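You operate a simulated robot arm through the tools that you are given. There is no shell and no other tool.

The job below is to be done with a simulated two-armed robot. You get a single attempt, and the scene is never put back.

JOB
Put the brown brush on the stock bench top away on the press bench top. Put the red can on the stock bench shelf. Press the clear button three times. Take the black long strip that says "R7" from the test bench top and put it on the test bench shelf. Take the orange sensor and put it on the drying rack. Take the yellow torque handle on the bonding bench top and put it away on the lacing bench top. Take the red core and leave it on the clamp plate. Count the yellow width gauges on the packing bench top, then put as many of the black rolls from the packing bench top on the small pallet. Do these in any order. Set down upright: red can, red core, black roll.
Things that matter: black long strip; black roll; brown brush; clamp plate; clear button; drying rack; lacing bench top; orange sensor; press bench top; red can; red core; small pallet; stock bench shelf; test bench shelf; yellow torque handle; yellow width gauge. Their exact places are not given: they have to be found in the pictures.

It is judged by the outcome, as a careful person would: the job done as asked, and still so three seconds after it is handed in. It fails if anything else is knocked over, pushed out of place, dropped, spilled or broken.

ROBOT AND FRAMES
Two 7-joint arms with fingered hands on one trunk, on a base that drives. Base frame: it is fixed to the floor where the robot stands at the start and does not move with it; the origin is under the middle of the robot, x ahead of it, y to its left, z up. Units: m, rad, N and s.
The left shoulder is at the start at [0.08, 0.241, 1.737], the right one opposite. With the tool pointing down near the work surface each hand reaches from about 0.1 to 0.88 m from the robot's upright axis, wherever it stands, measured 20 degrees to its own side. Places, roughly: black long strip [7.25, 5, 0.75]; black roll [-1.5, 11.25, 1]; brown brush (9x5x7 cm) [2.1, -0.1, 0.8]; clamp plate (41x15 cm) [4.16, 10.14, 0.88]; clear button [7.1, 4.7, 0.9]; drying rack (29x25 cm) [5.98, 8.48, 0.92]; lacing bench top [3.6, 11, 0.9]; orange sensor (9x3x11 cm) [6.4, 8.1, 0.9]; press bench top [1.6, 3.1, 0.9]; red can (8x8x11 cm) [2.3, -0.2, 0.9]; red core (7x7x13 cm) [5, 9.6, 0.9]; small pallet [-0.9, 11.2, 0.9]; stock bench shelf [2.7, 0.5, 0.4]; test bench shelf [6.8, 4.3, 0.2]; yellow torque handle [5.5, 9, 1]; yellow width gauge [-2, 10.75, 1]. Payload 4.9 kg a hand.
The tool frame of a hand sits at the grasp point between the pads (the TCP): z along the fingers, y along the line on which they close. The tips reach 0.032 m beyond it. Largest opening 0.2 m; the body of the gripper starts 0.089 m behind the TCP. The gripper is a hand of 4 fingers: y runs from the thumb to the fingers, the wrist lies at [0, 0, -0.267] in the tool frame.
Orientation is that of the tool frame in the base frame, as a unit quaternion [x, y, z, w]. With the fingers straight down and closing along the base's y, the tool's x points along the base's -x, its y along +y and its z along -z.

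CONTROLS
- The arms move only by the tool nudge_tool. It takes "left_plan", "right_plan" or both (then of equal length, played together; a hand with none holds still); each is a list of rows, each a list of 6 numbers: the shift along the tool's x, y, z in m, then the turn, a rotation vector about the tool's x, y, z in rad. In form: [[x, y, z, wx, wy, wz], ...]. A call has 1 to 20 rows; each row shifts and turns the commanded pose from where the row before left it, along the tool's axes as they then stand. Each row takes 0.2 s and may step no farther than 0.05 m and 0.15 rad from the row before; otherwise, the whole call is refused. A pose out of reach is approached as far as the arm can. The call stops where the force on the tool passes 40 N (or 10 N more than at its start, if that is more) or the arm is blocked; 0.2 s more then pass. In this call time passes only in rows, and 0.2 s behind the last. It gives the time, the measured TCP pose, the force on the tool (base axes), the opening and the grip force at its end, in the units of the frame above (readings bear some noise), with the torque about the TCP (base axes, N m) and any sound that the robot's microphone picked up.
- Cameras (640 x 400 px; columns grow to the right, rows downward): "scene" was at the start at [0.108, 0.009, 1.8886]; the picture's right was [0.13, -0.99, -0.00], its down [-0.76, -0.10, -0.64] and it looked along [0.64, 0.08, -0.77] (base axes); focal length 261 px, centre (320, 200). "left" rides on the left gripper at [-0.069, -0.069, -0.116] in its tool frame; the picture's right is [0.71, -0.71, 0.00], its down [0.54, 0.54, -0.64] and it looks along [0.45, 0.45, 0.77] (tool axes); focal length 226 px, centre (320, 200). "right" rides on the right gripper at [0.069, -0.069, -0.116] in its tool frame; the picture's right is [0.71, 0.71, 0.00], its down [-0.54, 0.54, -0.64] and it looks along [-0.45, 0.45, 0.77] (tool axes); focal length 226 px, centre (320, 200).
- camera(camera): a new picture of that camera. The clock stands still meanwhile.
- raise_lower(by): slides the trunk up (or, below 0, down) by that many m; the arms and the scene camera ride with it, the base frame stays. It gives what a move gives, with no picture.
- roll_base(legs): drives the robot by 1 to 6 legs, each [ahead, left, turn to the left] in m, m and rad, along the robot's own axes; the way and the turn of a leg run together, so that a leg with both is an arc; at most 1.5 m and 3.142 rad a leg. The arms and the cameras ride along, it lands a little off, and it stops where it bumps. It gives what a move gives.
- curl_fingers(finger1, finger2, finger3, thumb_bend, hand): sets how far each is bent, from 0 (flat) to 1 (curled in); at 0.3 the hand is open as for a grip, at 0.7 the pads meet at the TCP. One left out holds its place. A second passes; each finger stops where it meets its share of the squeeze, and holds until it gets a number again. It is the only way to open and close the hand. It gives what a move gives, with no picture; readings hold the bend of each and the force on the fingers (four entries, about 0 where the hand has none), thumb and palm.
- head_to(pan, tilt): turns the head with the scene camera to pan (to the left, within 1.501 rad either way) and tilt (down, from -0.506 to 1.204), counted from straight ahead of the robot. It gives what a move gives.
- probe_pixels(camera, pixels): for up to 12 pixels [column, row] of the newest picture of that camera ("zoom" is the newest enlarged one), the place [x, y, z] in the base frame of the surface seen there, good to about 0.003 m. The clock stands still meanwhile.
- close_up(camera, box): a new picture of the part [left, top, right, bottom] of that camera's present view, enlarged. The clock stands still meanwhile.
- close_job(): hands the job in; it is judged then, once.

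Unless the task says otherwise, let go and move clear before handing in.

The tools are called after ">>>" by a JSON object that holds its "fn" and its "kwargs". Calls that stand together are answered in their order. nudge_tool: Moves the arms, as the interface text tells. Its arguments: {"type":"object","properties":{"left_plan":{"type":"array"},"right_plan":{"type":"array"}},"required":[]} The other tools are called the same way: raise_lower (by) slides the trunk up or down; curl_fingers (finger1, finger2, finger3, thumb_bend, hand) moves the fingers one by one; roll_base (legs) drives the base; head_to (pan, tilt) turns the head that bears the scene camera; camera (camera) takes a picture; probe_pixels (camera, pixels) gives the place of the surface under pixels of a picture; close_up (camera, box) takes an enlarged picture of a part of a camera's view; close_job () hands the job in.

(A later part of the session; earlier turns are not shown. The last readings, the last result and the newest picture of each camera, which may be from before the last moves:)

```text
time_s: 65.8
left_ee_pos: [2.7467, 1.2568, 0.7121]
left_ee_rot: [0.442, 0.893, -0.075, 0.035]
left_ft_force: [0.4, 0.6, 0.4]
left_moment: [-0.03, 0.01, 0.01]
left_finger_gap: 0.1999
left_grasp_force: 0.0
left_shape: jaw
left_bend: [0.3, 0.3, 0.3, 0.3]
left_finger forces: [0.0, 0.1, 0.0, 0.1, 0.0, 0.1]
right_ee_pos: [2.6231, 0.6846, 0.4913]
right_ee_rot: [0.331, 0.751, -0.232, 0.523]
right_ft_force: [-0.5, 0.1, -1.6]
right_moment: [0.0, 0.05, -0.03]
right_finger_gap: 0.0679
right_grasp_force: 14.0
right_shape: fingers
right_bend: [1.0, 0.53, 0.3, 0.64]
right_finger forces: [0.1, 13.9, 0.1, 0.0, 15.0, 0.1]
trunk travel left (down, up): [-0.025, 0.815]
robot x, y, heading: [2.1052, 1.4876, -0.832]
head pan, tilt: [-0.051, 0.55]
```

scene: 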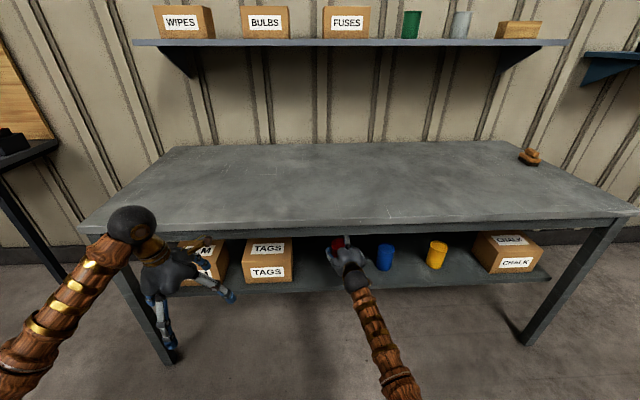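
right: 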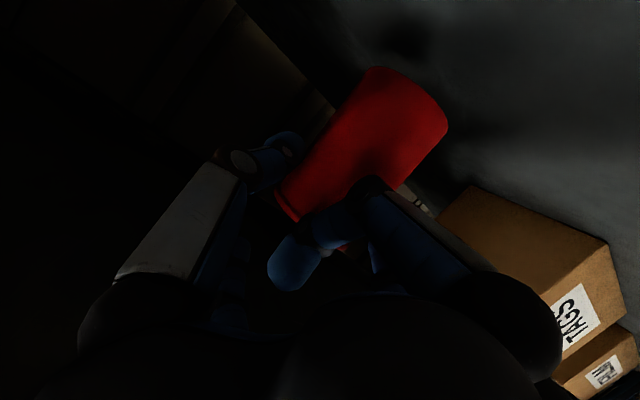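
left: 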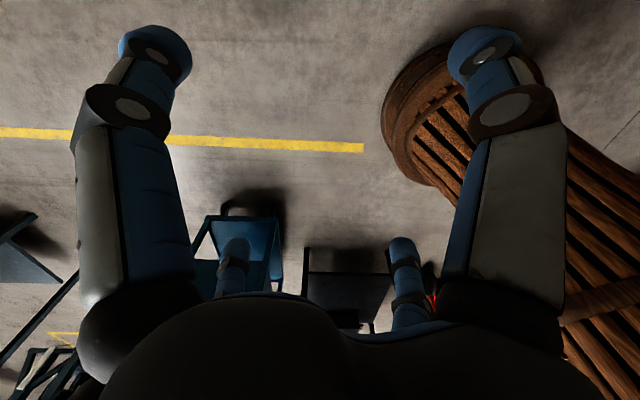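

Contact is starting (Fz −4 → −1.6). One more 3 mm step to settle it, then release.

>>> {"fn": "nudge_tool", "kwargs": {"right_plan": [[0.0028, 0, 0.001, 0, 0, 0]]}}

>>> {"fn": "curl_fingers", "kwargs": {"hand": "right", "finger2": 0.3, "thumb_bend": 0.3}}

>>> {"fn": "camera", "kwargs": {"camera": "right"}}

>>> {"fn": "close_up", "kwargs": {"camera": "scene", "box": [240, 200, 420, 320]}}

```text
time_s: 66.2
left_ee_pos: [2.7469, 1.2573, 0.7112]
left_ee_rot: [0.442, 0.893, -0.077, 0.035]
left_ft_force: [0.7, -0.3, 0.0]
left_moment: [-0.01, 0.01, 0.02]
left_finger_gap: 0.1999
left_grasp_force: 0.0
left_shape: jaw
left_bend: [0.3, 0.3, 0.3, 0.3]
left_finger forces: [0.0, 0.0, 0.0, 0.1, 0.0, 0.0]
right_ee_pos: [2.6239, 0.686, 0.4884]
right_ee_rot: [0.331, 0.75, -0.233, 0.523]
right_ft_force: [-0.8, -1.6, 2.1]
right_moment: [0.01, -0.12, -0.06]
right_finger_gap: 0.0675
right_grasp_force: 14.9
right_shape: fingers
right_bend: [1.0, 0.53, 0.3, 0.64]
right_finger forces: [0.0, 13.5, 0.0, 0.1, 15.5, 0.0]
trunk travel left (down, up): [-0.025, 0.815]
robot x, y, heading: [2.1046, 1.484, -0.832]
head pan, tilt: [-0.051, 0.55]
```

```text
time_s: 67.2
left_ee_pos: [2.7464, 1.2567, 0.7113]
left_ee_rot: [0.442, 0.893, -0.076, 0.035]
left_ft_force: [-0.6, -0.8, 0.2]
left_moment: [0.04, -0.01, -0.02]
left_finger_gap: 0.1999
left_grasp_force: 0.1
left_shape: jaw
left_bend: [0.3, 0.3, 0.3, 0.3]
left_finger forces: [0.0, 0.0, 0.1, 0.0, 0.1, 0.0]
right_ee_pos: [2.6244, 0.6864, 0.4868]
right_ee_rot: [0.332, 0.75, -0.233, 0.522]
right_ft_force: [-1.0, 0.0, 0.6]
right_moment: [0.0, -0.02, -0.04]
right_finger_gap: 0.1152
right_grasp_force: 0.1
right_shape: fingers
right_bend: [1.0, 0.3, 0.3, 0.3]
right_finger forces: [0.0, 0.0, 0.1, 0.0, 0.1, 0.0]
trunk travel left (down, up): [-0.025, 0.815]
robot x, y, heading: [2.1037, 1.4837, -0.837]
head pan, tilt: [-0.051, 0.55]
```

```text
taken
```

right: 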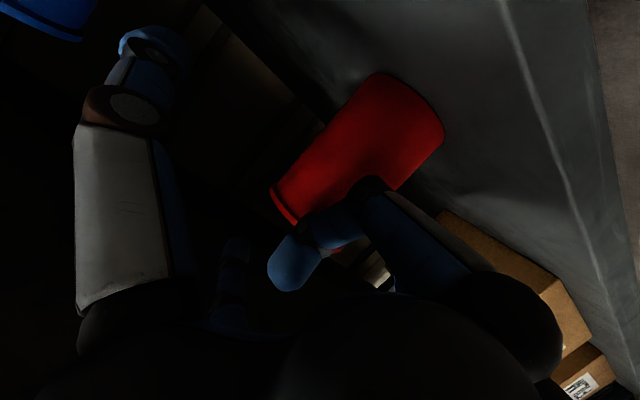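

```text
3.33 times, centred on (330, 260) of scene
```

zoom: 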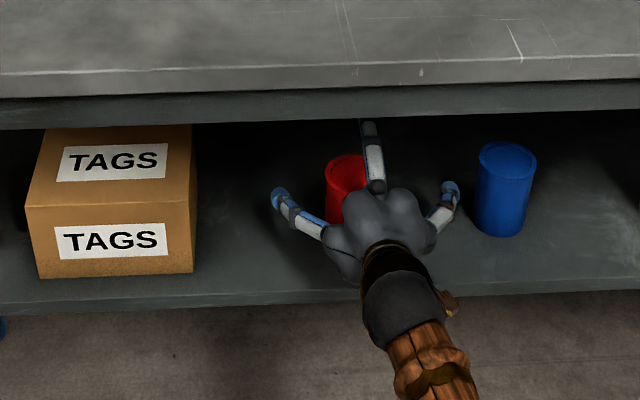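

Released; the can stands on the shelf between TAGS and the blue can with fingers clear. I'll back straight out along the tool axis.

>>> {"fn": "nudge_tool", "kwargs": {"right_plan": [[0, 0, -0.03, 0, 0, 0], [0, 0, -0.04, 0, 0, 0], [0, 0, -0.04, 0, 0, 0], [0, 0, -0.04, 0, 0, 0], [0.01, 0, -0.04, 0, 0, 0]]}}

>>> {"fn": "close_up", "kwargs": {"camera": "scene", "box": [240, 200, 420, 320]}}

```text
time_s: 68.3
left_ee_pos: [2.7467, 1.2578, 0.7132]
left_ee_rot: [0.442, 0.893, -0.077, 0.035]
left_ft_force: [-0.1, 0.1, 0.0]
left_moment: [0.0, -0.01, -0.01]
left_finger_gap: 0.1996
left_grasp_force: 0.0
left_shape: jaw
left_bend: [0.3, 0.3, 0.3, 0.3]
left_finger forces: [0.0, 0.0, 0.1, 0.0, 0.0, 0.0]
right_ee_pos: [2.5016, 0.8221, 0.5434]
right_ee_rot: [0.331, 0.75, -0.232, 0.523]
right_ft_force: [0.1, -0.4, -0.6]
right_moment: [0.0, 0.01, 0.0]
right_finger_gap: 0.1158
right_grasp_force: 0.0
right_shape: fingers
right_bend: [1.0, 0.3, 0.3, 0.3]
right_finger forces: [0.0, 0.0, 0.0, 0.1, 0.1, 0.0]
trunk travel left (down, up): [-0.025, 0.815]
robot x, y, heading: [2.1096, 1.4866, -0.833]
head pan, tilt: [-0.051, 0.55]
```

```text
3.33 times, centred on (330, 260) of scene
```

zoom: 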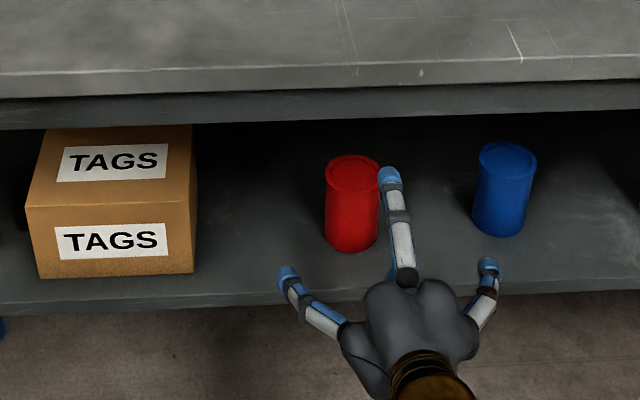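

The red can stands upright on the shelf. Now I'll back out, raise the trunk, and bring the right hand back to pointing down for the brush.

>>> {"fn": "roll_base", "kwargs": {"legs": [[-0.3, 0.0, 0.0]]}}

>>> {"fn": "raise_lower", "kwargs": {"by": 0.4}}

>>> {"fn": "raise_lower", "kwargs": {"by": 0.22}}

>>> {"fn": "nudge_tool", "kwargs": {"right_plan": [[0, 0, 0, 0, 0.1358, 0], [0, 0, 0, 0, 0.1358, 0], [0, 0, 0, 0, 0.1358, 0], [0, 0, 0, 0, 0.1358, 0], [0, 0, 0, 0, 0.1358, 0], [0, 0, 0, 0, 0.1358, 0], [0, 0, 0, 0, 0.1358, 0], [0, 0, 0, 0, 0.1358, 0], [0, 0, 0, 0, 0.1358, 0]]}}

>>> {"fn": "curl_fingers", "kwargs": {"hand": "right", "finger1": 0.3}}

>>> {"fn": "roll_base", "kwargs": {"legs": [[0.0, -0.775, 0.0], [0.69, 0.0, 0.0]]}}

>>> {"fn": "camera", "kwargs": {"camera": "scene"}}

```text
time_s: 70.4
left_ee_pos: [2.5447, 1.4819, 0.7121]
left_ee_rot: [0.442, 0.893, -0.076, 0.036]
left_ft_force: [-0.7, 0.7, 0.3]
left_moment: [-0.03, -0.01, 0.0]
left_finger_gap: 0.1999
left_grasp_force: 0.0
left_shape: jaw
left_bend: [0.3, 0.3, 0.3, 0.3]
left_finger forces: [0.0, 0.0, 0.0, 0.1, 0.0, 0.0]
right_ee_pos: [2.3013, 1.0437, 0.5431]
right_ee_rot: [0.331, 0.75, -0.233, 0.523]
right_ft_force: [-0.2, -0.1, -0.1]
right_moment: [0.0, 0.0, 0.0]
right_finger_gap: 0.1152
right_grasp_force: 0.0
right_shape: fingers
right_bend: [1.0, 0.3, 0.3, 0.3]
right_finger forces: [0.0, 0.1, 0.1, 0.1, 0.0, 0.0]
trunk travel left (down, up): [-0.025, 0.815]
robot x, y, heading: [1.9049, 1.7067, -0.833]
head pan, tilt: [-0.051, 0.55]
```

```text
time_s: 74.2
left_ee_pos: [2.5445, 1.4811, 1.1124]
left_ee_rot: [0.442, 0.893, -0.077, 0.035]
left_ft_force: [0.4, 0.6, 0.7]
left_moment: [-0.02, 0.04, -0.01]
left_finger_gap: 0.1999
left_grasp_force: 0.1
left_shape: jaw
left_bend: [0.3, 0.3, 0.3, 0.3]
left_finger forces: [0.0, 0.0, 0.0, 0.0, 0.0, 0.0]
right_ee_pos: [2.3006, 1.0434, 0.9409]
right_ee_rot: [0.33, 0.75, -0.232, 0.524]
right_ft_force: [1.1, -0.7, 0.0]
right_moment: [0.0, -0.01, -0.01]
right_finger_gap: 0.1156
right_grasp_force: 0.1
right_shape: fingers
right_bend: [1.0, 0.3, 0.3, 0.3]
right_finger forces: [0.1, 0.0, 0.1, 0.0, 0.0, 0.0]
trunk travel left (down, up): [-0.425, 0.415]
robot x, y, heading: [1.9008, 1.7043, -0.831]
head pan, tilt: [-0.051, 0.55]
```

```text
time_s: 76.6
left_ee_pos: [2.5447, 1.4815, 1.3327]
left_ee_rot: [0.442, 0.893, -0.076, 0.036]
left_ft_force: [-0.1, -0.6, -0.1]
left_moment: [0.0, 0.01, -0.01]
left_finger_gap: 0.1997
left_grasp_force: 0.0
left_shape: jaw
left_bend: [0.3, 0.3, 0.3, 0.3]
left_finger forces: [0.0, 0.1, 0.0, 0.1, 0.1, 0.1]
right_ee_pos: [2.3008, 1.0437, 1.1614]
right_ee_rot: [0.331, 0.75, -0.233, 0.523]
right_ft_force: [-0.1, 0.7, 0.4]
right_moment: [0.01, 0.03, -0.02]
right_finger_gap: 0.1154
right_grasp_force: 0.1
right_shape: fingers
right_bend: [1.0, 0.3, 0.3, 0.3]
right_finger forces: [0.0, 0.0, 0.0, 0.0, 0.0, 0.0]
trunk travel left (down, up): [-0.645, 0.195]
robot x, y, heading: [1.902, 1.7081, -0.833]
head pan, tilt: [-0.051, 0.55]
```

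```text
time_s: 78.6
left_ee_pos: [2.5461, 1.4805, 1.3311]
left_ee_rot: [0.442, 0.893, -0.076, 0.034]
left_ft_force: [0.6, -0.7, 0.4]
left_moment: [0.04, -0.03, 0.0]
left_finger_gap: 0.1997
left_grasp_force: 0.1
left_shape: jaw
left_bend: [0.3, 0.3, 0.3, 0.3]
left_finger forces: [0.0, 0.1, 0.0, 0.0, 0.0, 0.0]
right_ee_pos: [2.3025, 1.0422, 1.161]
right_ee_rot: [0.404, 0.915, 0.0, -0.005]
right_ft_force: [0.3, 0.7, -0.4]
right_moment: [-0.02, 0.05, 0.02]
right_finger_gap: 0.1151
right_grasp_force: 0.0
right_shape: fingers
right_bend: [1.0, 0.3, 0.3, 0.3]
right_finger forces: [0.0, 0.1, 0.0, 0.0, 0.1, 0.0]
trunk travel left (down, up): [-0.645, 0.195]
robot x, y, heading: [1.9042, 1.704, -0.832]
head pan, tilt: [-0.051, 0.55]
```

```text
time_s: 79.6
left_ee_pos: [2.5457, 1.4801, 1.3322]
left_ee_rot: [0.443, 0.893, -0.076, 0.035]
left_ft_force: [0.0, 0.0, -0.4]
left_moment: [-0.01, 0.01, -0.01]
left_finger_gap: 0.2001
left_grasp_force: 0.0
left_shape: jaw
left_bend: [0.3, 0.3, 0.3, 0.3]
left_finger forces: [0.0, 0.0, 0.1, 0.0, 0.0, 0.1]
right_ee_pos: [2.3015, 1.044, 1.1623]
right_ee_rot: [0.405, 0.914, -0.002, -0.002]
right_ft_force: [0.4, -0.1, -0.4]
right_moment: [0.02, -0.02, -0.02]
right_finger_gap: 0.14
right_grasp_force: 0.1
right_shape: fingers
right_bend: [0.3, 0.3, 0.3, 0.3]
right_finger forces: [0.1, 0.1, 0.0, 0.0, 0.1, 0.0]
trunk travel left (down, up): [-0.645, 0.195]
robot x, y, heading: [1.9055, 1.7039, -0.834]
head pan, tilt: [-0.051, 0.55]
```

```text
time_s: 87.2
left_ee_pos: [2.438, 0.4535, 1.3338]
left_ee_rot: [0.439, 0.894, -0.077, 0.035]
left_ft_force: [-0.7, -0.2, -0.3]
left_moment: [-0.04, -0.01, -0.05]
left_finger_gap: 0.1999
left_grasp_force: 0.1
left_shape: jaw
left_bend: [0.3, 0.3, 0.3, 0.3]
left_finger forces: [0.1, 0.0, 0.0, 0.1, 0.0, 0.0]
right_ee_pos: [2.1977, 0.0152, 1.1629]
right_ee_rot: [0.402, 0.916, -0.001, -0.002]
right_ft_force: [0.4, -0.2, 0.5]
right_moment: [-0.03, -0.02, 0.0]
right_finger_gap: 0.14
right_grasp_force: 0.1
right_shape: fingers
right_bend: [0.3, 0.3, 0.3, 0.3]
right_finger forces: [0.1, 0.0, 0.0, 0.0, 0.0, 0.1]
trunk travel left (down, up): [-0.645, 0.195]
robot x, y, heading: [1.7969, 0.6731, -0.83]
head pan, tilt: [-0.051, 0.55]
```

```text
taken
```

scene: 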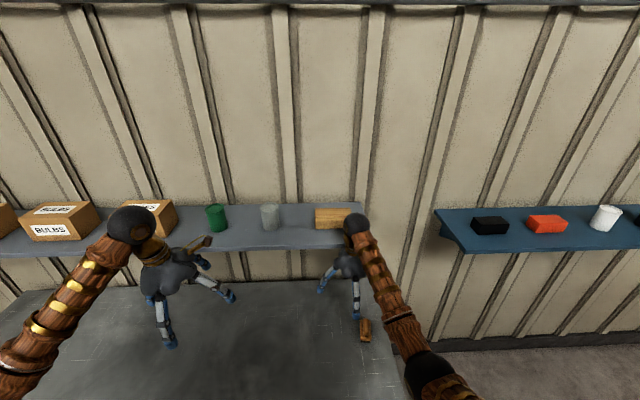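

The right hand is nearly over the brush but high and close to the wall shelf. I'll bring it down and over to above the brush.

>>> {"fn": "nudge_tool", "kwargs": {"right_plan": [[0.012, -0.012, 0.04, 0, 0, 0], [0.008, -0.02, 0.04, 0, 0, 0], [0, -0.026, 0.035, 0, 0, 0], [-0.015, -0.025, 0.035, 0, 0, 0]]}}

>>> {"fn": "head_to", "kwargs": {"pan": -0.2, "tilt": 0.95}}

>>> {"fn": "camera", "kwargs": {"camera": "right"}}

>>> {"fn": "camera", "kwargs": {"camera": "scene"}}

```text
time_s: 88.2
left_ee_pos: [2.44, 0.4503, 1.3312]
left_ee_rot: [0.44, 0.894, -0.076, 0.034]
left_ft_force: [0.2, -0.5, -0.2]
left_moment: [0.01, 0.04, 0.0]
left_finger_gap: 0.2
left_grasp_force: 0.1
left_shape: jaw
left_bend: [0.3, 0.3, 0.3, 0.3]
left_finger forces: [0.0, 0.1, 0.0, 0.0, 0.0, 0.0]
right_ee_pos: [2.134, -0.0403, 1.0115]
right_ee_rot: [0.402, 0.916, -0.001, -0.004]
right_ft_force: [0.0, 0.0, -0.4]
right_moment: [-0.01, 0.0, 0.0]
right_finger_gap: 0.14
right_grasp_force: 0.1
right_shape: fingers
right_bend: [0.3, 0.3, 0.3, 0.3]
right_finger forces: [0.1, 0.0, 0.0, 0.0, 0.0, 0.1]
trunk travel left (down, up): [-0.645, 0.195]
robot x, y, heading: [1.7954, 0.6728, -0.825]
head pan, tilt: [-0.051, 0.55]
```

```text
time_s: 89.0
left_ee_pos: [2.4385, 0.452, 1.3311]
left_ee_rot: [0.439, 0.894, -0.077, 0.036]
left_ft_force: [0.5, 0.4, -0.7]
left_moment: [0.0, -0.02, -0.01]
left_finger_gap: 0.1997
left_grasp_force: 0.0
left_shape: jaw
left_bend: [0.3, 0.3, 0.3, 0.3]
left_finger forces: [0.1, 0.1, 0.0, 0.1, 0.0, 0.0]
right_ee_pos: [2.1327, -0.0379, 1.0129]
right_ee_rot: [0.401, 0.916, 0.0, -0.003]
right_ft_force: [0.7, 0.6, -0.6]
right_moment: [0.0, 0.01, 0.05]
right_finger_gap: 0.14
right_grasp_force: 0.1
right_shape: fingers
right_bend: [0.3, 0.3, 0.3, 0.3]
right_finger forces: [0.0, 0.0, 0.0, 0.0, 0.1, 0.0]
trunk travel left (down, up): [-0.645, 0.195]
robot x, y, heading: [1.7954, 0.6712, -0.83]
head pan, tilt: [-0.201, 0.949]
```

```text
taken
```

right: 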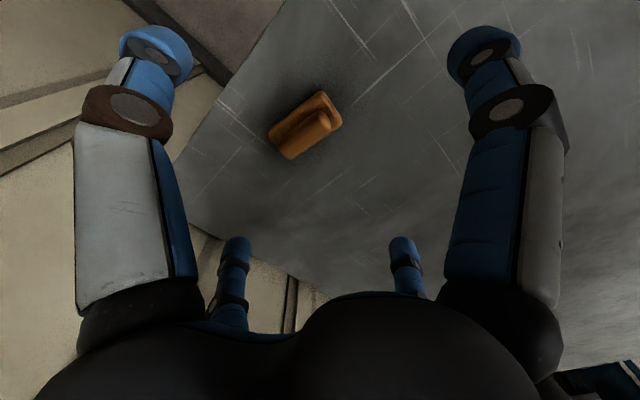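

```text
taken
```

scene: 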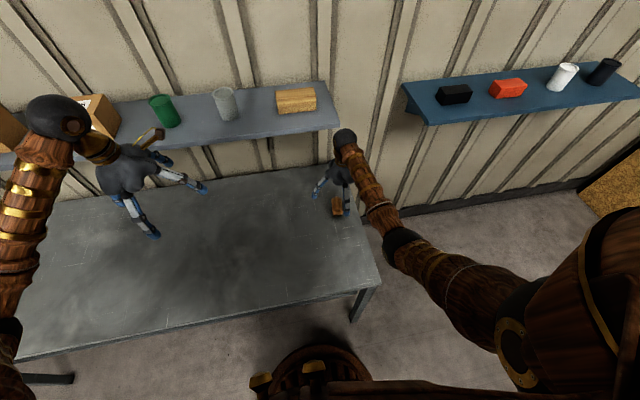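

The brush is visible at (305,125) in the right picture. I'll probe its handle and base corners for position and orientation.

>>> {"fn": "probe_pixels", "kwargs": {"camera": "right", "pixels": [[325, 120], [290, 148], [306, 134], [320, 93], [340, 122], [272, 135], [290, 158], [300, 110], [298, 125]]}}

>>> {"fn": "close_up", "kwargs": {"camera": "right", "box": [240, 70, 380, 180]}}

```text
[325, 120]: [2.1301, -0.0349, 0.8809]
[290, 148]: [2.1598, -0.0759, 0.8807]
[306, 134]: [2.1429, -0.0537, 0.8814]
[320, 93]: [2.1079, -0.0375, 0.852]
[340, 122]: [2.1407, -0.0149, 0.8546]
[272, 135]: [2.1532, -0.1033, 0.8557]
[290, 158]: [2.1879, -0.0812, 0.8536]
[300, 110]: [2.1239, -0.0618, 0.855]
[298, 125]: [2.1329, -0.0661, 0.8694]
```

```text
3.64 times, centred on (310, 125) of right
```

zoom: 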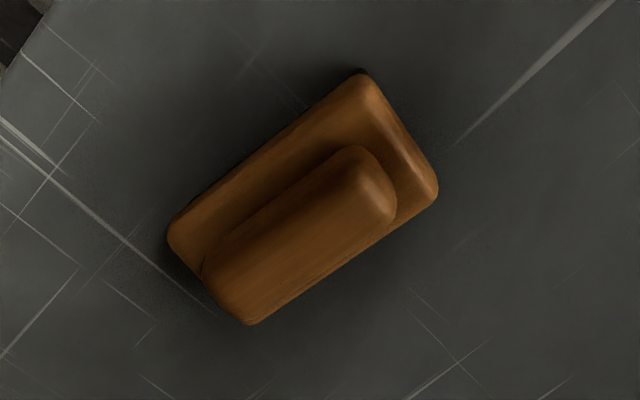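

Brush centre is (2.147,−0.059) with its long axis at about −55°, so I'll yaw the hand 0.13 rad to match and move down over it.

>>> {"fn": "nudge_tool", "kwargs": {"right_plan": [[-0.0246, -0.003, 0, 0, 0, 0.13], [0, 0, 0.04, 0, 0, 0], [0, 0, 0.04, 0, 0, 0], [0, 0, 0.03, 0, 0, 0]]}}

>>> {"fn": "camera", "kwargs": {"camera": "right"}}

```text
time_s: 90.0
left_ee_pos: [2.4396, 0.4505, 1.3314]
left_ee_rot: [0.439, 0.895, -0.076, 0.035]
left_ft_force: [-0.1, -0.5, 0.2]
left_moment: [-0.01, 0.01, 0.0]
left_finger_gap: 0.1999
left_grasp_force: 0.2
left_shape: jaw
left_bend: [0.3, 0.3, 0.3, 0.3]
left_finger forces: [0.0, 0.0, 0.0, 0.1, 0.0, 0.0]
right_ee_pos: [2.1494, -0.06, 0.9024]
right_ee_rot: [0.461, 0.887, -0.001, -0.003]
right_ft_force: [0.0, -0.5, -0.3]
right_moment: [0.0, -0.01, 0.0]
right_finger_gap: 0.1401
right_grasp_force: 0.0
right_shape: fingers
right_bend: [0.3, 0.3, 0.3, 0.3]
right_finger forces: [0.1, 0.0, 0.0, 0.0, 0.1, 0.0]
trunk travel left (down, up): [-0.645, 0.195]
robot x, y, heading: [1.7947, 0.6761, -0.83]
head pan, tilt: [-0.201, 0.949]
```

```text
taken
```

right: 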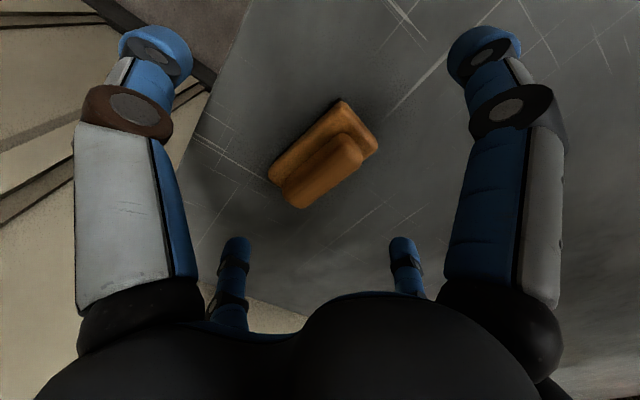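

Centered. I'll descend the last 4.2 cm and close the thumb and finger2.

>>> {"fn": "nudge_tool", "kwargs": {"right_plan": [[0, 0, 0.022, 0, 0, 0], [0, 0, 0.02, 0, 0, 0]]}}

>>> {"fn": "curl_fingers", "kwargs": {"hand": "right", "finger2": 0.75, "thumb_bend": 0.75}}

>>> {"fn": "camera", "kwargs": {"camera": "right"}}

```text
time_s: 90.6
left_ee_pos: [2.4408, 0.4514, 1.3303]
left_ee_rot: [0.439, 0.894, -0.076, 0.036]
left_ft_force: [0.6, 0.1, -0.6]
left_moment: [0.04, 0.0, 0.01]
left_finger_gap: 0.1998
left_grasp_force: 0.1
left_shape: jaw
left_bend: [0.3, 0.3, 0.3, 0.3]
left_finger forces: [0.0, 0.0, 0.1, 0.1, 0.0, 0.1]
right_ee_pos: [2.1476, -0.0601, 0.8599]
right_ee_rot: [0.46, 0.888, -0.001, -0.003]
right_ft_force: [0.1, 0.4, -0.5]
right_moment: [0.02, 0.0, 0.01]
right_finger_gap: 0.1403
right_grasp_force: 0.1
right_shape: fingers
right_bend: [0.3, 0.3, 0.3, 0.3]
right_finger forces: [0.1, 0.0, 0.1, 0.0, 0.0, 0.1]
trunk travel left (down, up): [-0.645, 0.195]
robot x, y, heading: [1.797, 0.6707, -0.827]
head pan, tilt: [-0.201, 0.949]
```

```text
time_s: 91.6
left_ee_pos: [2.4377, 0.4532, 1.3331]
left_ee_rot: [0.44, 0.894, -0.077, 0.035]
left_ft_force: [0.1, -0.1, 0.1]
left_moment: [0.0, 0.0, 0.0]
left_finger_gap: 0.1999
left_grasp_force: 0.1
left_shape: jaw
left_bend: [0.3, 0.3, 0.3, 0.3]
left_finger forces: [0.0, 0.1, 0.0, 0.1, 0.0, 0.0]
right_ee_pos: [2.146, -0.0604, 0.8613]
right_ee_rot: [0.46, 0.888, 0.0, -0.001]
right_ft_force: [-2.3, -1.7, 13.0]
right_moment: [0.25, -0.36, 0.03]
right_finger_gap: 0.0963
right_grasp_force: 23.5
right_shape: fingers
right_bend: [0.3, 0.59, 0.3, 0.67]
right_finger forces: [0.0, 31.2, 0.0, 0.0, 16.0, 0.0]
trunk travel left (down, up): [-0.645, 0.195]
robot x, y, heading: [1.7946, 0.6711, -0.829]
head pan, tilt: [-0.201, 0.949]
```

```text
taken
```

right: 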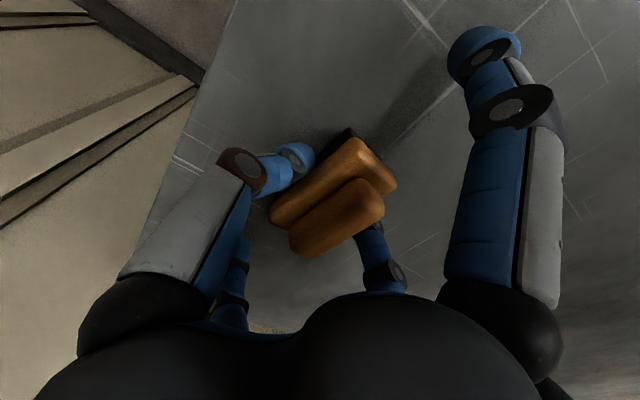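

There's a 13 N upward reaction, so a fingertip is probably pressing the table. I'll lift gently and see if the brush comes along.

>>> {"fn": "nudge_tool", "kwargs": {"right_plan": [[0, 0, -0.01, 0, 0, 0], [0, 0, -0.02, 0, 0, 0], [0, 0, -0.03, 0, 0, 0]]}}

>>> {"fn": "camera", "kwargs": {"camera": "right"}}

>>> {"fn": "close_up", "kwargs": {"camera": "scene", "box": [290, 120, 410, 240]}}

```text
time_s: 92.4
left_ee_pos: [2.438, 0.4526, 1.333]
left_ee_rot: [0.439, 0.894, -0.076, 0.035]
left_ft_force: [0.6, 0.6, 0.4]
left_moment: [-0.04, 0.02, 0.0]
left_finger_gap: 0.2
left_grasp_force: 0.0
left_shape: jaw
left_bend: [0.3, 0.3, 0.3, 0.3]
left_finger forces: [0.0, 0.0, 0.0, 0.0, 0.0, 0.1]
right_ee_pos: [2.1469, -0.0585, 0.9211]
right_ee_rot: [0.461, 0.887, -0.001, -0.002]
right_ft_force: [-0.5, 0.0, -1.8]
right_moment: [-0.02, 0.0, -0.02]
right_finger_gap: 0.0953
right_grasp_force: 14.4
right_shape: fingers
right_bend: [0.3, 0.58, 0.3, 0.67]
right_finger forces: [0.0, 14.4, 0.0, 0.0, 13.8, 0.0]
trunk travel left (down, up): [-0.645, 0.195]
robot x, y, heading: [1.7956, 0.6724, -0.83]
head pan, tilt: [-0.201, 0.949]
```

```text
taken
```

right: 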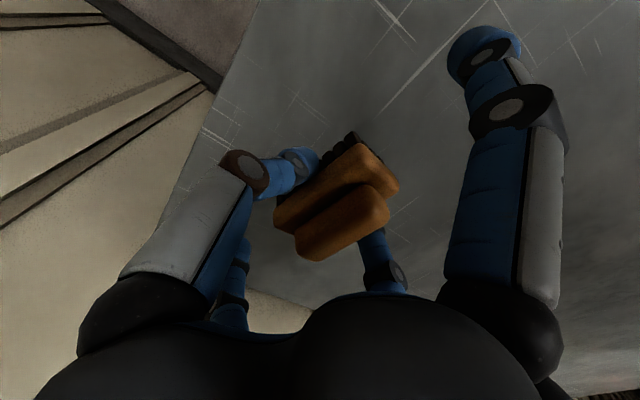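

```text
3.33 times, centred on (350, 180) of scene
```

zoom: 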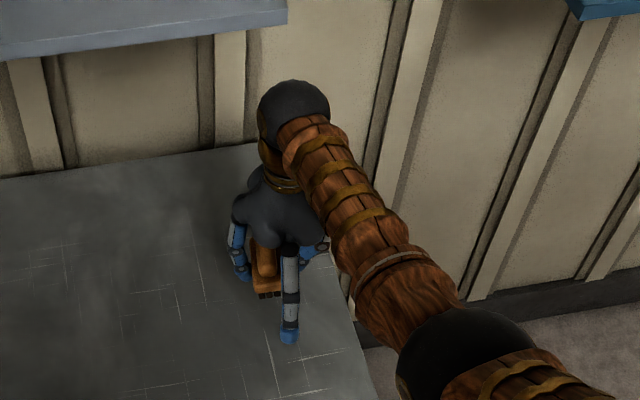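

The brush is held. I'll raise and draw in the hand, back off into the aisle, turn around toward the press bench and look at its top.

>>> {"fn": "nudge_tool", "kwargs": {"right_plan": [[0.03, 0, -0.035, 0, 0, 0], [0.04, 0, -0.03, 0, 0, 0], [0.04, 0, -0.03, 0, 0, 0], [0.04, 0, -0.03, 0, 0, 0]]}}

>>> {"fn": "roll_base", "kwargs": {"legs": [[-0.55, 0.0, 0.0], [0.0, 0.0, 3.13], [0.0, -1.1, 0.0]]}}

>>> {"fn": "head_to", "kwargs": {"pan": 0.0, "tilt": 0.6}}

>>> {"fn": "camera", "kwargs": {"camera": "scene"}}

>>> {"fn": "camera", "kwargs": {"camera": "right"}}

```text
time_s: 93.4
left_ee_pos: [2.4387, 0.4521, 1.3325]
left_ee_rot: [0.44, 0.894, -0.076, 0.035]
left_ft_force: [-0.3, -0.3, 0.5]
left_moment: [-0.02, -0.02, 0.0]
left_finger_gap: 0.1999
left_grasp_force: 0.0
left_shape: jaw
left_bend: [0.3, 0.3, 0.3, 0.3]
left_finger forces: [0.0, 0.0, 0.1, 0.1, 0.0, 0.0]
right_ee_pos: [2.0608, 0.0653, 1.0459]
right_ee_rot: [0.461, 0.888, -0.001, -0.002]
right_ft_force: [-0.6, 0.4, -1.1]
right_moment: [-0.05, -0.02, -0.03]
right_finger_gap: 0.0956
right_grasp_force: 14.6
right_shape: fingers
right_bend: [0.3, 0.58, 0.3, 0.67]
right_finger forces: [0.1, 14.3, 0.0, 0.0, 13.9, 0.1]
trunk travel left (down, up): [-0.645, 0.195]
robot x, y, heading: [1.7943, 0.675, -0.828]
head pan, tilt: [-0.201, 0.949]
```

```text
time_s: 109.2
left_ee_pos: [1.5944, 2.0478, 1.332]
left_ee_rot: [0.892, -0.443, -0.035, -0.076]
left_ft_force: [0.1, -0.1, -0.6]
left_moment: [0.01, -0.01, 0.02]
left_finger_gap: 0.2
left_grasp_force: 0.0
left_shape: jaw
left_bend: [0.3, 0.3, 0.3, 0.3]
left_finger forces: [0.1, 0.1, 0.0, 0.0, 0.0, 0.0]
right_ee_pos: [1.9762, 2.4343, 1.0443]
right_ee_rot: [0.886, -0.464, 0.003, 0.0]
right_ft_force: [0.0, 0.4, -1.4]
right_moment: [0.02, 0.0, 0.01]
right_finger_gap: 0.0958
right_grasp_force: 14.3
right_shape: fingers
right_bend: [0.3, 0.58, 0.3, 0.67]
right_finger forces: [0.0, 14.1, 0.1, 0.0, 14.4, 0.0]
trunk travel left (down, up): [-0.645, 0.195]
robot x, y, heading: [2.2353, 1.8223, 2.306]
head pan, tilt: [-0.201, 0.949]
```

```text
time_s: 110.0
left_ee_pos: [1.5961, 2.047, 1.332]
left_ee_rot: [0.893, -0.443, -0.035, -0.076]
left_ft_force: [-0.3, 0.1, 0.4]
left_moment: [-0.02, 0.0, 0.02]
left_finger_gap: 0.1995
left_grasp_force: 0.0
left_shape: jaw
left_bend: [0.3, 0.3, 0.3, 0.3]
left_finger forces: [0.1, 0.0, 0.0, 0.0, 0.0, 0.1]
right_ee_pos: [1.9761, 2.4338, 1.0449]
right_ee_rot: [0.886, -0.464, 0.003, 0.0]
right_ft_force: [0.9, -0.4, -0.6]
right_moment: [0.0, -0.01, -0.02]
right_finger_gap: 0.0955
right_grasp_force: 14.0
right_shape: fingers
right_bend: [0.3, 0.58, 0.3, 0.67]
right_finger forces: [0.0, 14.1, 0.0, 0.0, 14.3, 0.0]
trunk travel left (down, up): [-0.645, 0.195]
robot x, y, heading: [2.2351, 1.8194, 2.304]
head pan, tilt: [0.0, 0.6]
```

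```text
taken
```

scene: 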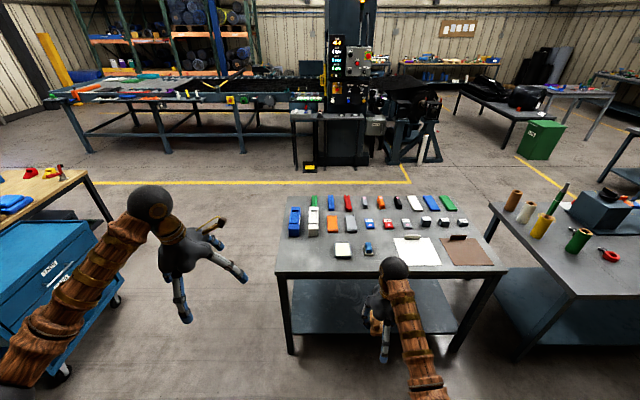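

```text
taken
```

right: 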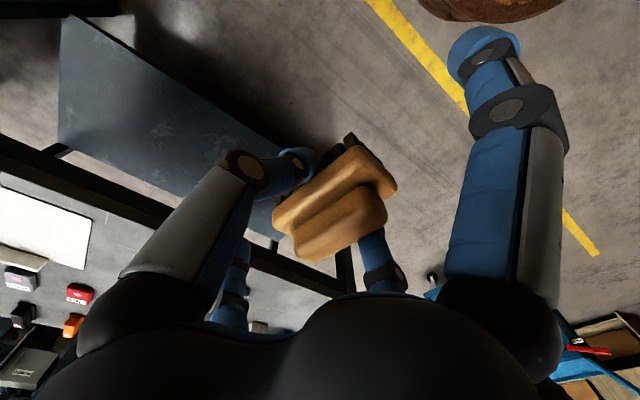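

The press bench is in front, with rows of small items and a white and a brown mat on its right. I'll zoom in on the top to choose a free spot.

>>> {"fn": "close_up", "kwargs": {"camera": "scene", "box": [270, 185, 510, 285]}}

>>> {"fn": "probe_pixels", "kwargs": {"camera": "scene", "pixels": [[276, 272], [507, 266], [300, 196], [460, 200], [315, 255], [343, 251], [430, 262], [475, 250], [470, 212], [298, 256], [480, 232], [390, 225]]}}

```text
2.67 times, centred on (390, 235) of scene
```

zoom: 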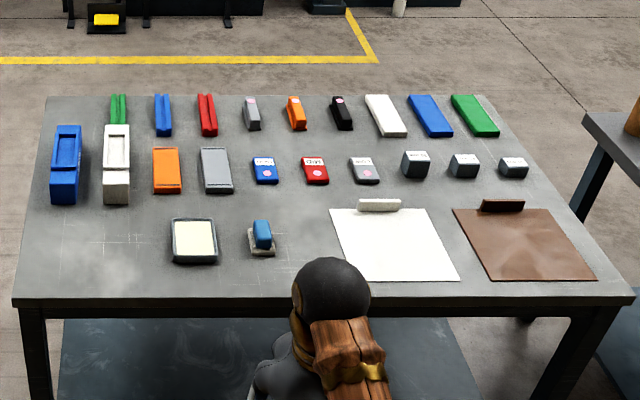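

```text
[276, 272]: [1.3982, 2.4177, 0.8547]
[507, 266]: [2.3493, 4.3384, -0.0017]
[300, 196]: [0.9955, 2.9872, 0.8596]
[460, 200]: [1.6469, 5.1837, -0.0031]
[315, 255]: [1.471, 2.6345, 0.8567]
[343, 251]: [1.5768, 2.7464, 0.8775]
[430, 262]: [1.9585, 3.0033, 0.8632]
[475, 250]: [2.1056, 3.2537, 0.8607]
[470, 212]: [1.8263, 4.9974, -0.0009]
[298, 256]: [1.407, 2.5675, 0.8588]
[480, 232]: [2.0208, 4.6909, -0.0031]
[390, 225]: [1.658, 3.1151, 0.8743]
```

The bench top is z≈0.858 and its front-left corner area is free (around (1.43,2.62)). Before driving left, I'll probe the blue cart on my left and the neighbouring blocks.

>>> {"fn": "probe_pixels", "kwargs": {"camera": "scene", "pixels": [[95, 225], [120, 300], [60, 240], [10, 250], [70, 180], [30, 215], [294, 235], [292, 218], [314, 235], [334, 255], [352, 257], [286, 250]]}}

>>> {"fn": "head_to", "kwargs": {"pan": 0.6, "tilt": 0.8}}

>>> {"fn": "camera", "kwargs": {"camera": "scene"}}

```text
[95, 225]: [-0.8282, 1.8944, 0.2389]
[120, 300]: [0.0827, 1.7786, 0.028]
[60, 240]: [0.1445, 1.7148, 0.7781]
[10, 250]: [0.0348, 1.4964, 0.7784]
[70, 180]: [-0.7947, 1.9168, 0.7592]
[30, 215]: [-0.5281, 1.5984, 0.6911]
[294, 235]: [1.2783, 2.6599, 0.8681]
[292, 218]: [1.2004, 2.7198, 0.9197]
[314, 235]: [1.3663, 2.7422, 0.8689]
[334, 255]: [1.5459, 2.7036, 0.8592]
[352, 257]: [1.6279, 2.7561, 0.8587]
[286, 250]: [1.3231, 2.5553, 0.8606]
```

```text
time_s: 111.0
left_ee_pos: [1.5945, 2.0486, 1.3316]
left_ee_rot: [0.892, -0.444, -0.034, -0.076]
left_ft_force: [0.8, 0.3, -0.7]
left_moment: [-0.01, 0.02, 0.0]
left_finger_gap: 0.1997
left_grasp_force: 0.2
left_shape: jaw
left_bend: [0.3, 0.3, 0.3, 0.3]
left_finger forces: [0.1, 0.0, 0.0, 0.0, 0.0, 0.0]
right_ee_pos: [1.9759, 2.4335, 1.0455]
right_ee_rot: [0.886, -0.464, 0.003, -0.001]
right_ft_force: [-0.8, -0.5, -1.4]
right_moment: [0.01, 0.0, 0.01]
right_finger_gap: 0.0956
right_grasp_force: 13.8
right_shape: fingers
right_bend: [0.3, 0.58, 0.3, 0.67]
right_finger forces: [0.1, 14.1, 0.1, 0.0, 14.3, 0.0]
trunk travel left (down, up): [-0.645, 0.195]
robot x, y, heading: [2.2382, 1.8189, 2.305]
head pan, tilt: [0.6, 0.799]
```

```text
taken
```

scene: 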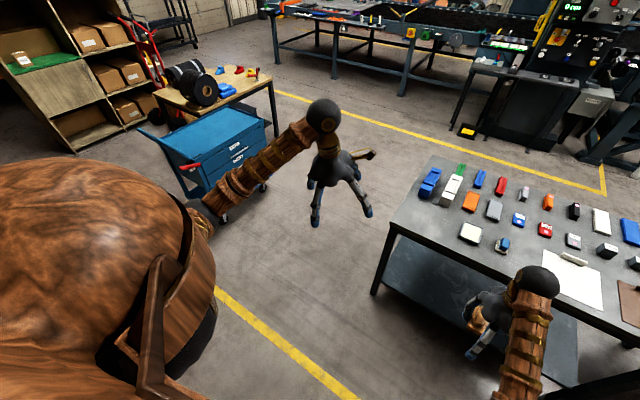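

The cart is well clear. The brush spot is (1.430,2.593), away from the blocks and tray; I'll drive so the right hand comes over it.

>>> {"fn": "roll_base", "kwargs": {"legs": [[0.0, 0.301, 0.0], [0.516, 0.0, 0.0]]}}

>>> {"fn": "head_to", "kwargs": {"pan": -0.1, "tilt": 0.95}}

>>> {"fn": "camera", "kwargs": {"camera": "scene"}}

>>> {"fn": "camera", "kwargs": {"camera": "right"}}

```text
time_s: 115.7
left_ee_pos: [1.0235, 2.2223, 1.3325]
left_ee_rot: [0.893, -0.442, -0.036, -0.076]
left_ft_force: [-0.4, -0.5, 0.2]
left_moment: [0.03, 0.0, 0.02]
left_finger_gap: 0.1999
left_grasp_force: 0.2
left_shape: jaw
left_bend: [0.3, 0.3, 0.3, 0.3]
left_finger forces: [0.1, 0.0, 0.0, 0.0, 0.1, 0.0]
right_ee_pos: [1.4022, 2.6099, 1.0461]
right_ee_rot: [0.887, -0.463, 0.002, -0.001]
right_ft_force: [-1.2, 0.3, -0.9]
right_moment: [0.03, -0.01, 0.0]
right_finger_gap: 0.0957
right_grasp_force: 14.4
right_shape: fingers
right_bend: [0.3, 0.58, 0.3, 0.67]
right_finger forces: [0.1, 14.1, 0.0, 0.0, 14.4, 0.0]
trunk travel left (down, up): [-0.645, 0.195]
robot x, y, heading: [1.6649, 2.0026, 2.307]
head pan, tilt: [0.6, 0.799]
```

```text
time_s: 116.8
left_ee_pos: [1.0211, 2.2229, 1.3318]
left_ee_rot: [0.893, -0.442, -0.035, -0.077]
left_ft_force: [-0.4, -0.7, -0.1]
left_moment: [0.02, -0.01, -0.04]
left_finger_gap: 0.1999
left_grasp_force: 0.1
left_shape: jaw
left_bend: [0.3, 0.3, 0.3, 0.3]
left_finger forces: [0.0, 0.0, 0.1, 0.1, 0.0, 0.0]
right_ee_pos: [1.4007, 2.6097, 1.0457]
right_ee_rot: [0.887, -0.463, 0.002, -0.001]
right_ft_force: [-0.8, 0.4, -2.0]
right_moment: [0.01, 0.0, 0.01]
right_finger_gap: 0.0955
right_grasp_force: 14.2
right_shape: fingers
right_bend: [0.3, 0.58, 0.3, 0.67]
right_finger forces: [0.0, 14.2, 0.0, 0.0, 14.4, 0.1]
trunk travel left (down, up): [-0.645, 0.195]
robot x, y, heading: [1.6612, 1.9996, 2.308]
head pan, tilt: [-0.099, 0.949]
```

```text
taken
```

scene: 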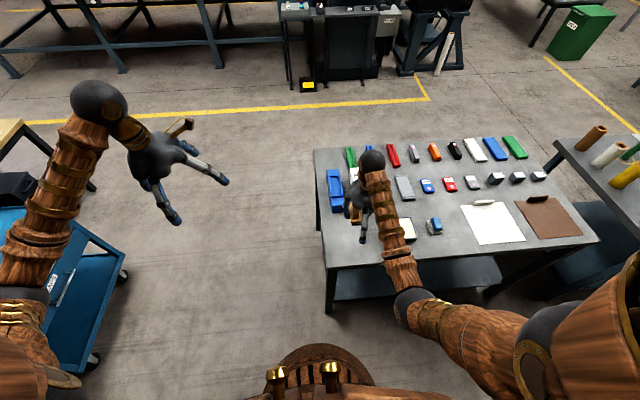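

```text
taken
```

right: 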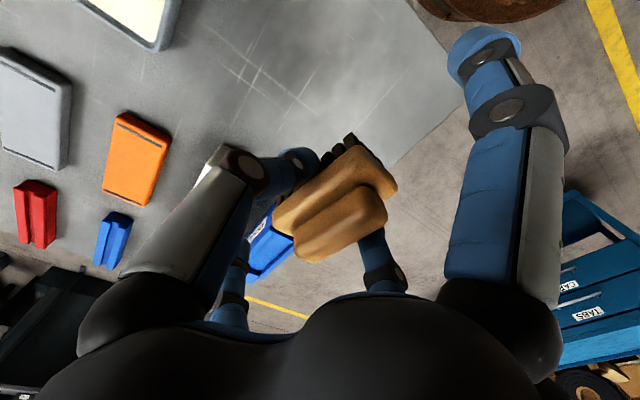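

TCP is 3 cm too deep toward the blocks; I'll correct that while lowering most of the way.

>>> {"fn": "nudge_tool", "kwargs": {"right_plan": [[0.0286, -0.0134, 0.01, 0, 0, 0], [0, 0, 0.04, 0, 0, 0], [0, 0, 0.04, 0, 0, 0], [0, 0, 0.03, 0, 0, 0]]}}

>>> {"fn": "camera", "kwargs": {"camera": "right"}}

>>> {"fn": "close_up", "kwargs": {"camera": "scene", "box": [300, 130, 460, 290]}}

```text
time_s: 117.8
left_ee_pos: [1.0234, 2.2239, 1.3317]
left_ee_rot: [0.893, -0.442, -0.035, -0.078]
left_ft_force: [-0.4, 0.3, -0.8]
left_moment: [-0.01, 0.02, 0.02]
left_finger_gap: 0.1999
left_grasp_force: 0.0
left_shape: jaw
left_bend: [0.3, 0.3, 0.3, 0.3]
left_finger forces: [0.0, 0.0, 0.1, 0.0, 0.0, 0.1]
right_ee_pos: [1.4301, 2.5936, 0.9251]
right_ee_rot: [0.887, -0.463, 0.002, 0.0]
right_ft_force: [-0.7, 0.2, -0.7]
right_moment: [-0.01, -0.02, -0.01]
right_finger_gap: 0.0953
right_grasp_force: 15.0
right_shape: fingers
right_bend: [0.3, 0.58, 0.3, 0.67]
right_finger forces: [0.0, 14.1, 0.1, 0.0, 14.6, 0.0]
trunk travel left (down, up): [-0.645, 0.195]
robot x, y, heading: [1.6626, 2.0006, 2.304]
head pan, tilt: [-0.099, 0.949]
```

```text
taken
```

right: 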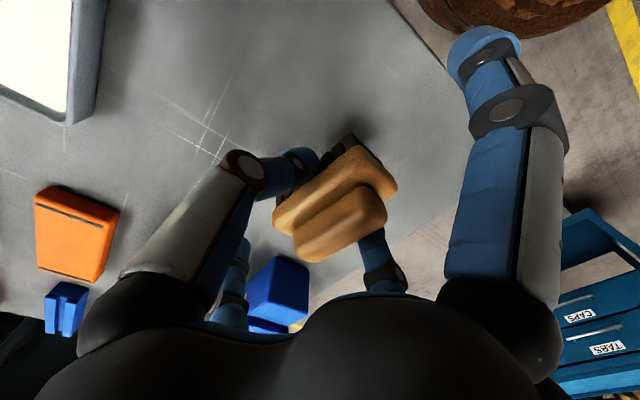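

```text
2.50 times, centred on (380, 210) of scene
```

zoom: 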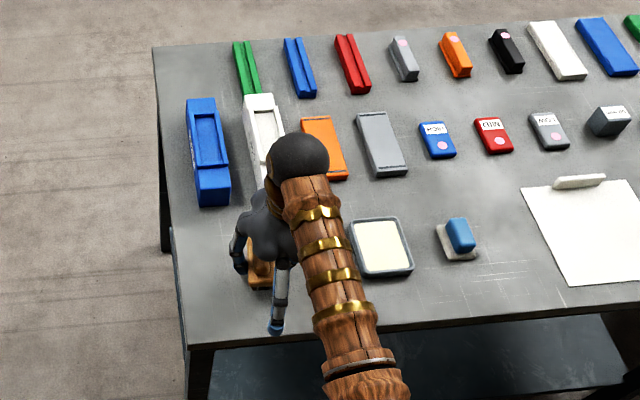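

Spot is clear. Lowering slowly to contact.

>>> {"fn": "nudge_tool", "kwargs": {"right_plan": [[0, 0, 0.012, 0, 0, 0], [0, 0, 0.006, 0, 0, 0]]}}

>>> {"fn": "nudge_tool", "kwargs": {"right_plan": [[0, 0, 0.004, 0, 0, 0]]}}

```text
time_s: 118.4
left_ee_pos: [1.0214, 2.2242, 1.3327]
left_ee_rot: [0.893, -0.442, -0.036, -0.077]
left_ft_force: [0.6, -0.1, -0.6]
left_moment: [-0.01, -0.04, 0.0]
left_finger_gap: 0.1999
left_grasp_force: 0.0
left_shape: jaw
left_bend: [0.3, 0.3, 0.3, 0.3]
left_finger forces: [0.1, 0.0, 0.0, 0.0, 0.0, 0.0]
right_ee_pos: [1.4299, 2.5938, 0.9074]
right_ee_rot: [0.887, -0.462, 0.002, -0.001]
right_ft_force: [0.0, -0.1, -2.1]
right_moment: [0.04, 0.02, -0.05]
right_finger_gap: 0.0954
right_grasp_force: 13.9
right_shape: fingers
right_bend: [0.3, 0.58, 0.3, 0.67]
right_finger forces: [0.1, 14.1, 0.0, 0.0, 14.6, 0.0]
trunk travel left (down, up): [-0.645, 0.195]
robot x, y, heading: [1.6659, 1.9986, 2.312]
head pan, tilt: [-0.099, 0.949]
```

```text
time_s: 118.8
left_ee_pos: [1.0223, 2.2234, 1.3319]
left_ee_rot: [0.894, -0.441, -0.035, -0.076]
left_ft_force: [0.4, -0.7, 0.3]
left_moment: [-0.02, 0.01, -0.02]
left_finger_gap: 0.1998
left_grasp_force: 0.0
left_shape: jaw
left_bend: [0.3, 0.3, 0.3, 0.3]
left_finger forces: [0.0, 0.0, 0.0, 0.0, 0.0, 0.0]
right_ee_pos: [1.4309, 2.5954, 0.9032]
right_ee_rot: [0.887, -0.463, 0.002, -0.001]
right_ft_force: [0.2, 0.1, -0.4]
right_moment: [-0.01, 0.0, 0.0]
right_finger_gap: 0.0954
right_grasp_force: 14.9
right_shape: fingers
right_bend: [0.3, 0.58, 0.3, 0.67]
right_finger forces: [0.0, 14.7, 0.1, 0.0, 14.5, 0.0]
trunk travel left (down, up): [-0.645, 0.195]
robot x, y, heading: [1.6637, 1.999, 2.307]
head pan, tilt: [-0.099, 0.949]
```

>>> {"fn": "nudge_tool", "kwargs": {"right_plan": [[0, 0, 0.003, 0, 0, 0]]}}

```text
time_s: 119.2
left_ee_pos: [1.0231, 2.2209, 1.3328]
left_ee_rot: [0.893, -0.441, -0.037, -0.077]
left_ft_force: [-0.4, 0.0, 0.0]
left_moment: [-0.01, -0.01, 0.02]
left_finger_gap: 0.2001
left_grasp_force: 0.0
left_shape: jaw
left_bend: [0.3, 0.3, 0.3, 0.3]
left_finger forces: [0.1, 0.1, 0.0, 0.0, 0.0, 0.1]
right_ee_pos: [1.4295, 2.5939, 0.9025]
right_ee_rot: [0.887, -0.463, 0.001, -0.002]
right_ft_force: [-0.7, 0.2, 12.5]
right_moment: [-0.32, 0.51, 0.0]
right_finger_gap: 0.0954
right_grasp_force: 22.1
right_shape: fingers
right_bend: [0.3, 0.58, 0.3, 0.67]
right_finger forces: [0.0, 28.4, 0.0, 0.0, 15.5, 0.0]
trunk travel left (down, up): [-0.645, 0.195]
robot x, y, heading: [1.6664, 2.0057, 2.309]
head pan, tilt: [-0.099, 0.949]
```

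Contact at 12.5 N. I'll back off 2 mm, release, and lift clear.

>>> {"fn": "nudge_tool", "kwargs": {"right_plan": [[0, 0, -0.002, 0, 0, 0]]}}

>>> {"fn": "curl_fingers", "kwargs": {"hand": "right", "finger2": 0.38, "thumb_bend": 0.38}}

>>> {"fn": "camera", "kwargs": {"camera": "right"}}

```text
time_s: 119.6
left_ee_pos: [1.0226, 2.2239, 1.3333]
left_ee_rot: [0.893, -0.441, -0.035, -0.077]
left_ft_force: [0.2, -0.8, 0.3]
left_moment: [0.04, 0.05, 0.01]
left_finger_gap: 0.1998
left_grasp_force: 0.1
left_shape: jaw
left_bend: [0.3, 0.3, 0.3, 0.3]
left_finger forces: [0.0, 0.0, 0.0, 0.0, 0.1, 0.1]
right_ee_pos: [1.4301, 2.5945, 0.9022]
right_ee_rot: [0.887, -0.462, 0.002, 0.0]
right_ft_force: [-0.2, 0.4, 7.1]
right_moment: [-0.21, 0.31, -0.01]
right_finger_gap: 0.0957
right_grasp_force: 19.2
right_shape: fingers
right_bend: [0.3, 0.58, 0.3, 0.67]
right_finger forces: [0.0, 23.4, 0.0, 0.0, 15.5, 0.0]
trunk travel left (down, up): [-0.645, 0.195]
robot x, y, heading: [1.6649, 2.0004, 2.31]
head pan, tilt: [-0.099, 0.949]
```

```text
time_s: 120.6
left_ee_pos: [1.0223, 2.2224, 1.3311]
left_ee_rot: [0.893, -0.442, -0.035, -0.076]
left_ft_force: [0.3, -0.6, -0.7]
left_moment: [0.01, 0.03, 0.0]
left_finger_gap: 0.1998
left_grasp_force: 0.1
left_shape: jaw
left_bend: [0.3, 0.3, 0.3, 0.3]
left_finger forces: [0.1, 0.1, 0.0, 0.1, 0.0, 0.0]
right_ee_pos: [1.4303, 2.5942, 0.903]
right_ee_rot: [0.887, -0.463, 0.002, 0.0]
right_ft_force: [-1.0, -0.9, 0.1]
right_moment: [-0.02, 0.0, 0.01]
right_finger_gap: 0.1272
right_grasp_force: 0.2
right_shape: fingers
right_bend: [0.3, 0.38, 0.3, 0.38]
right_finger forces: [0.1, 0.0, 0.0, 0.0, 0.0, 0.0]
trunk travel left (down, up): [-0.645, 0.195]
robot x, y, heading: [1.6645, 1.9983, 2.31]
head pan, tilt: [-0.099, 0.949]
```

```text
taken
```

right: 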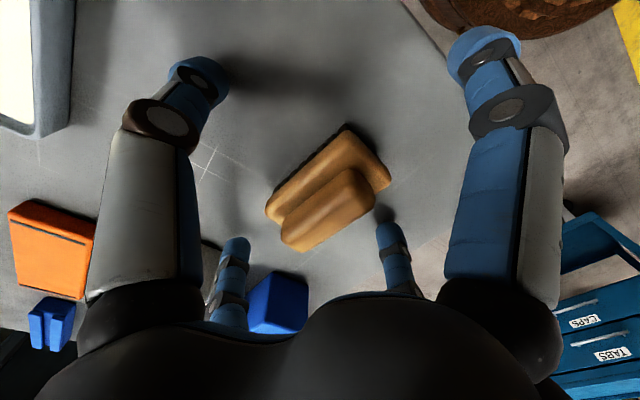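

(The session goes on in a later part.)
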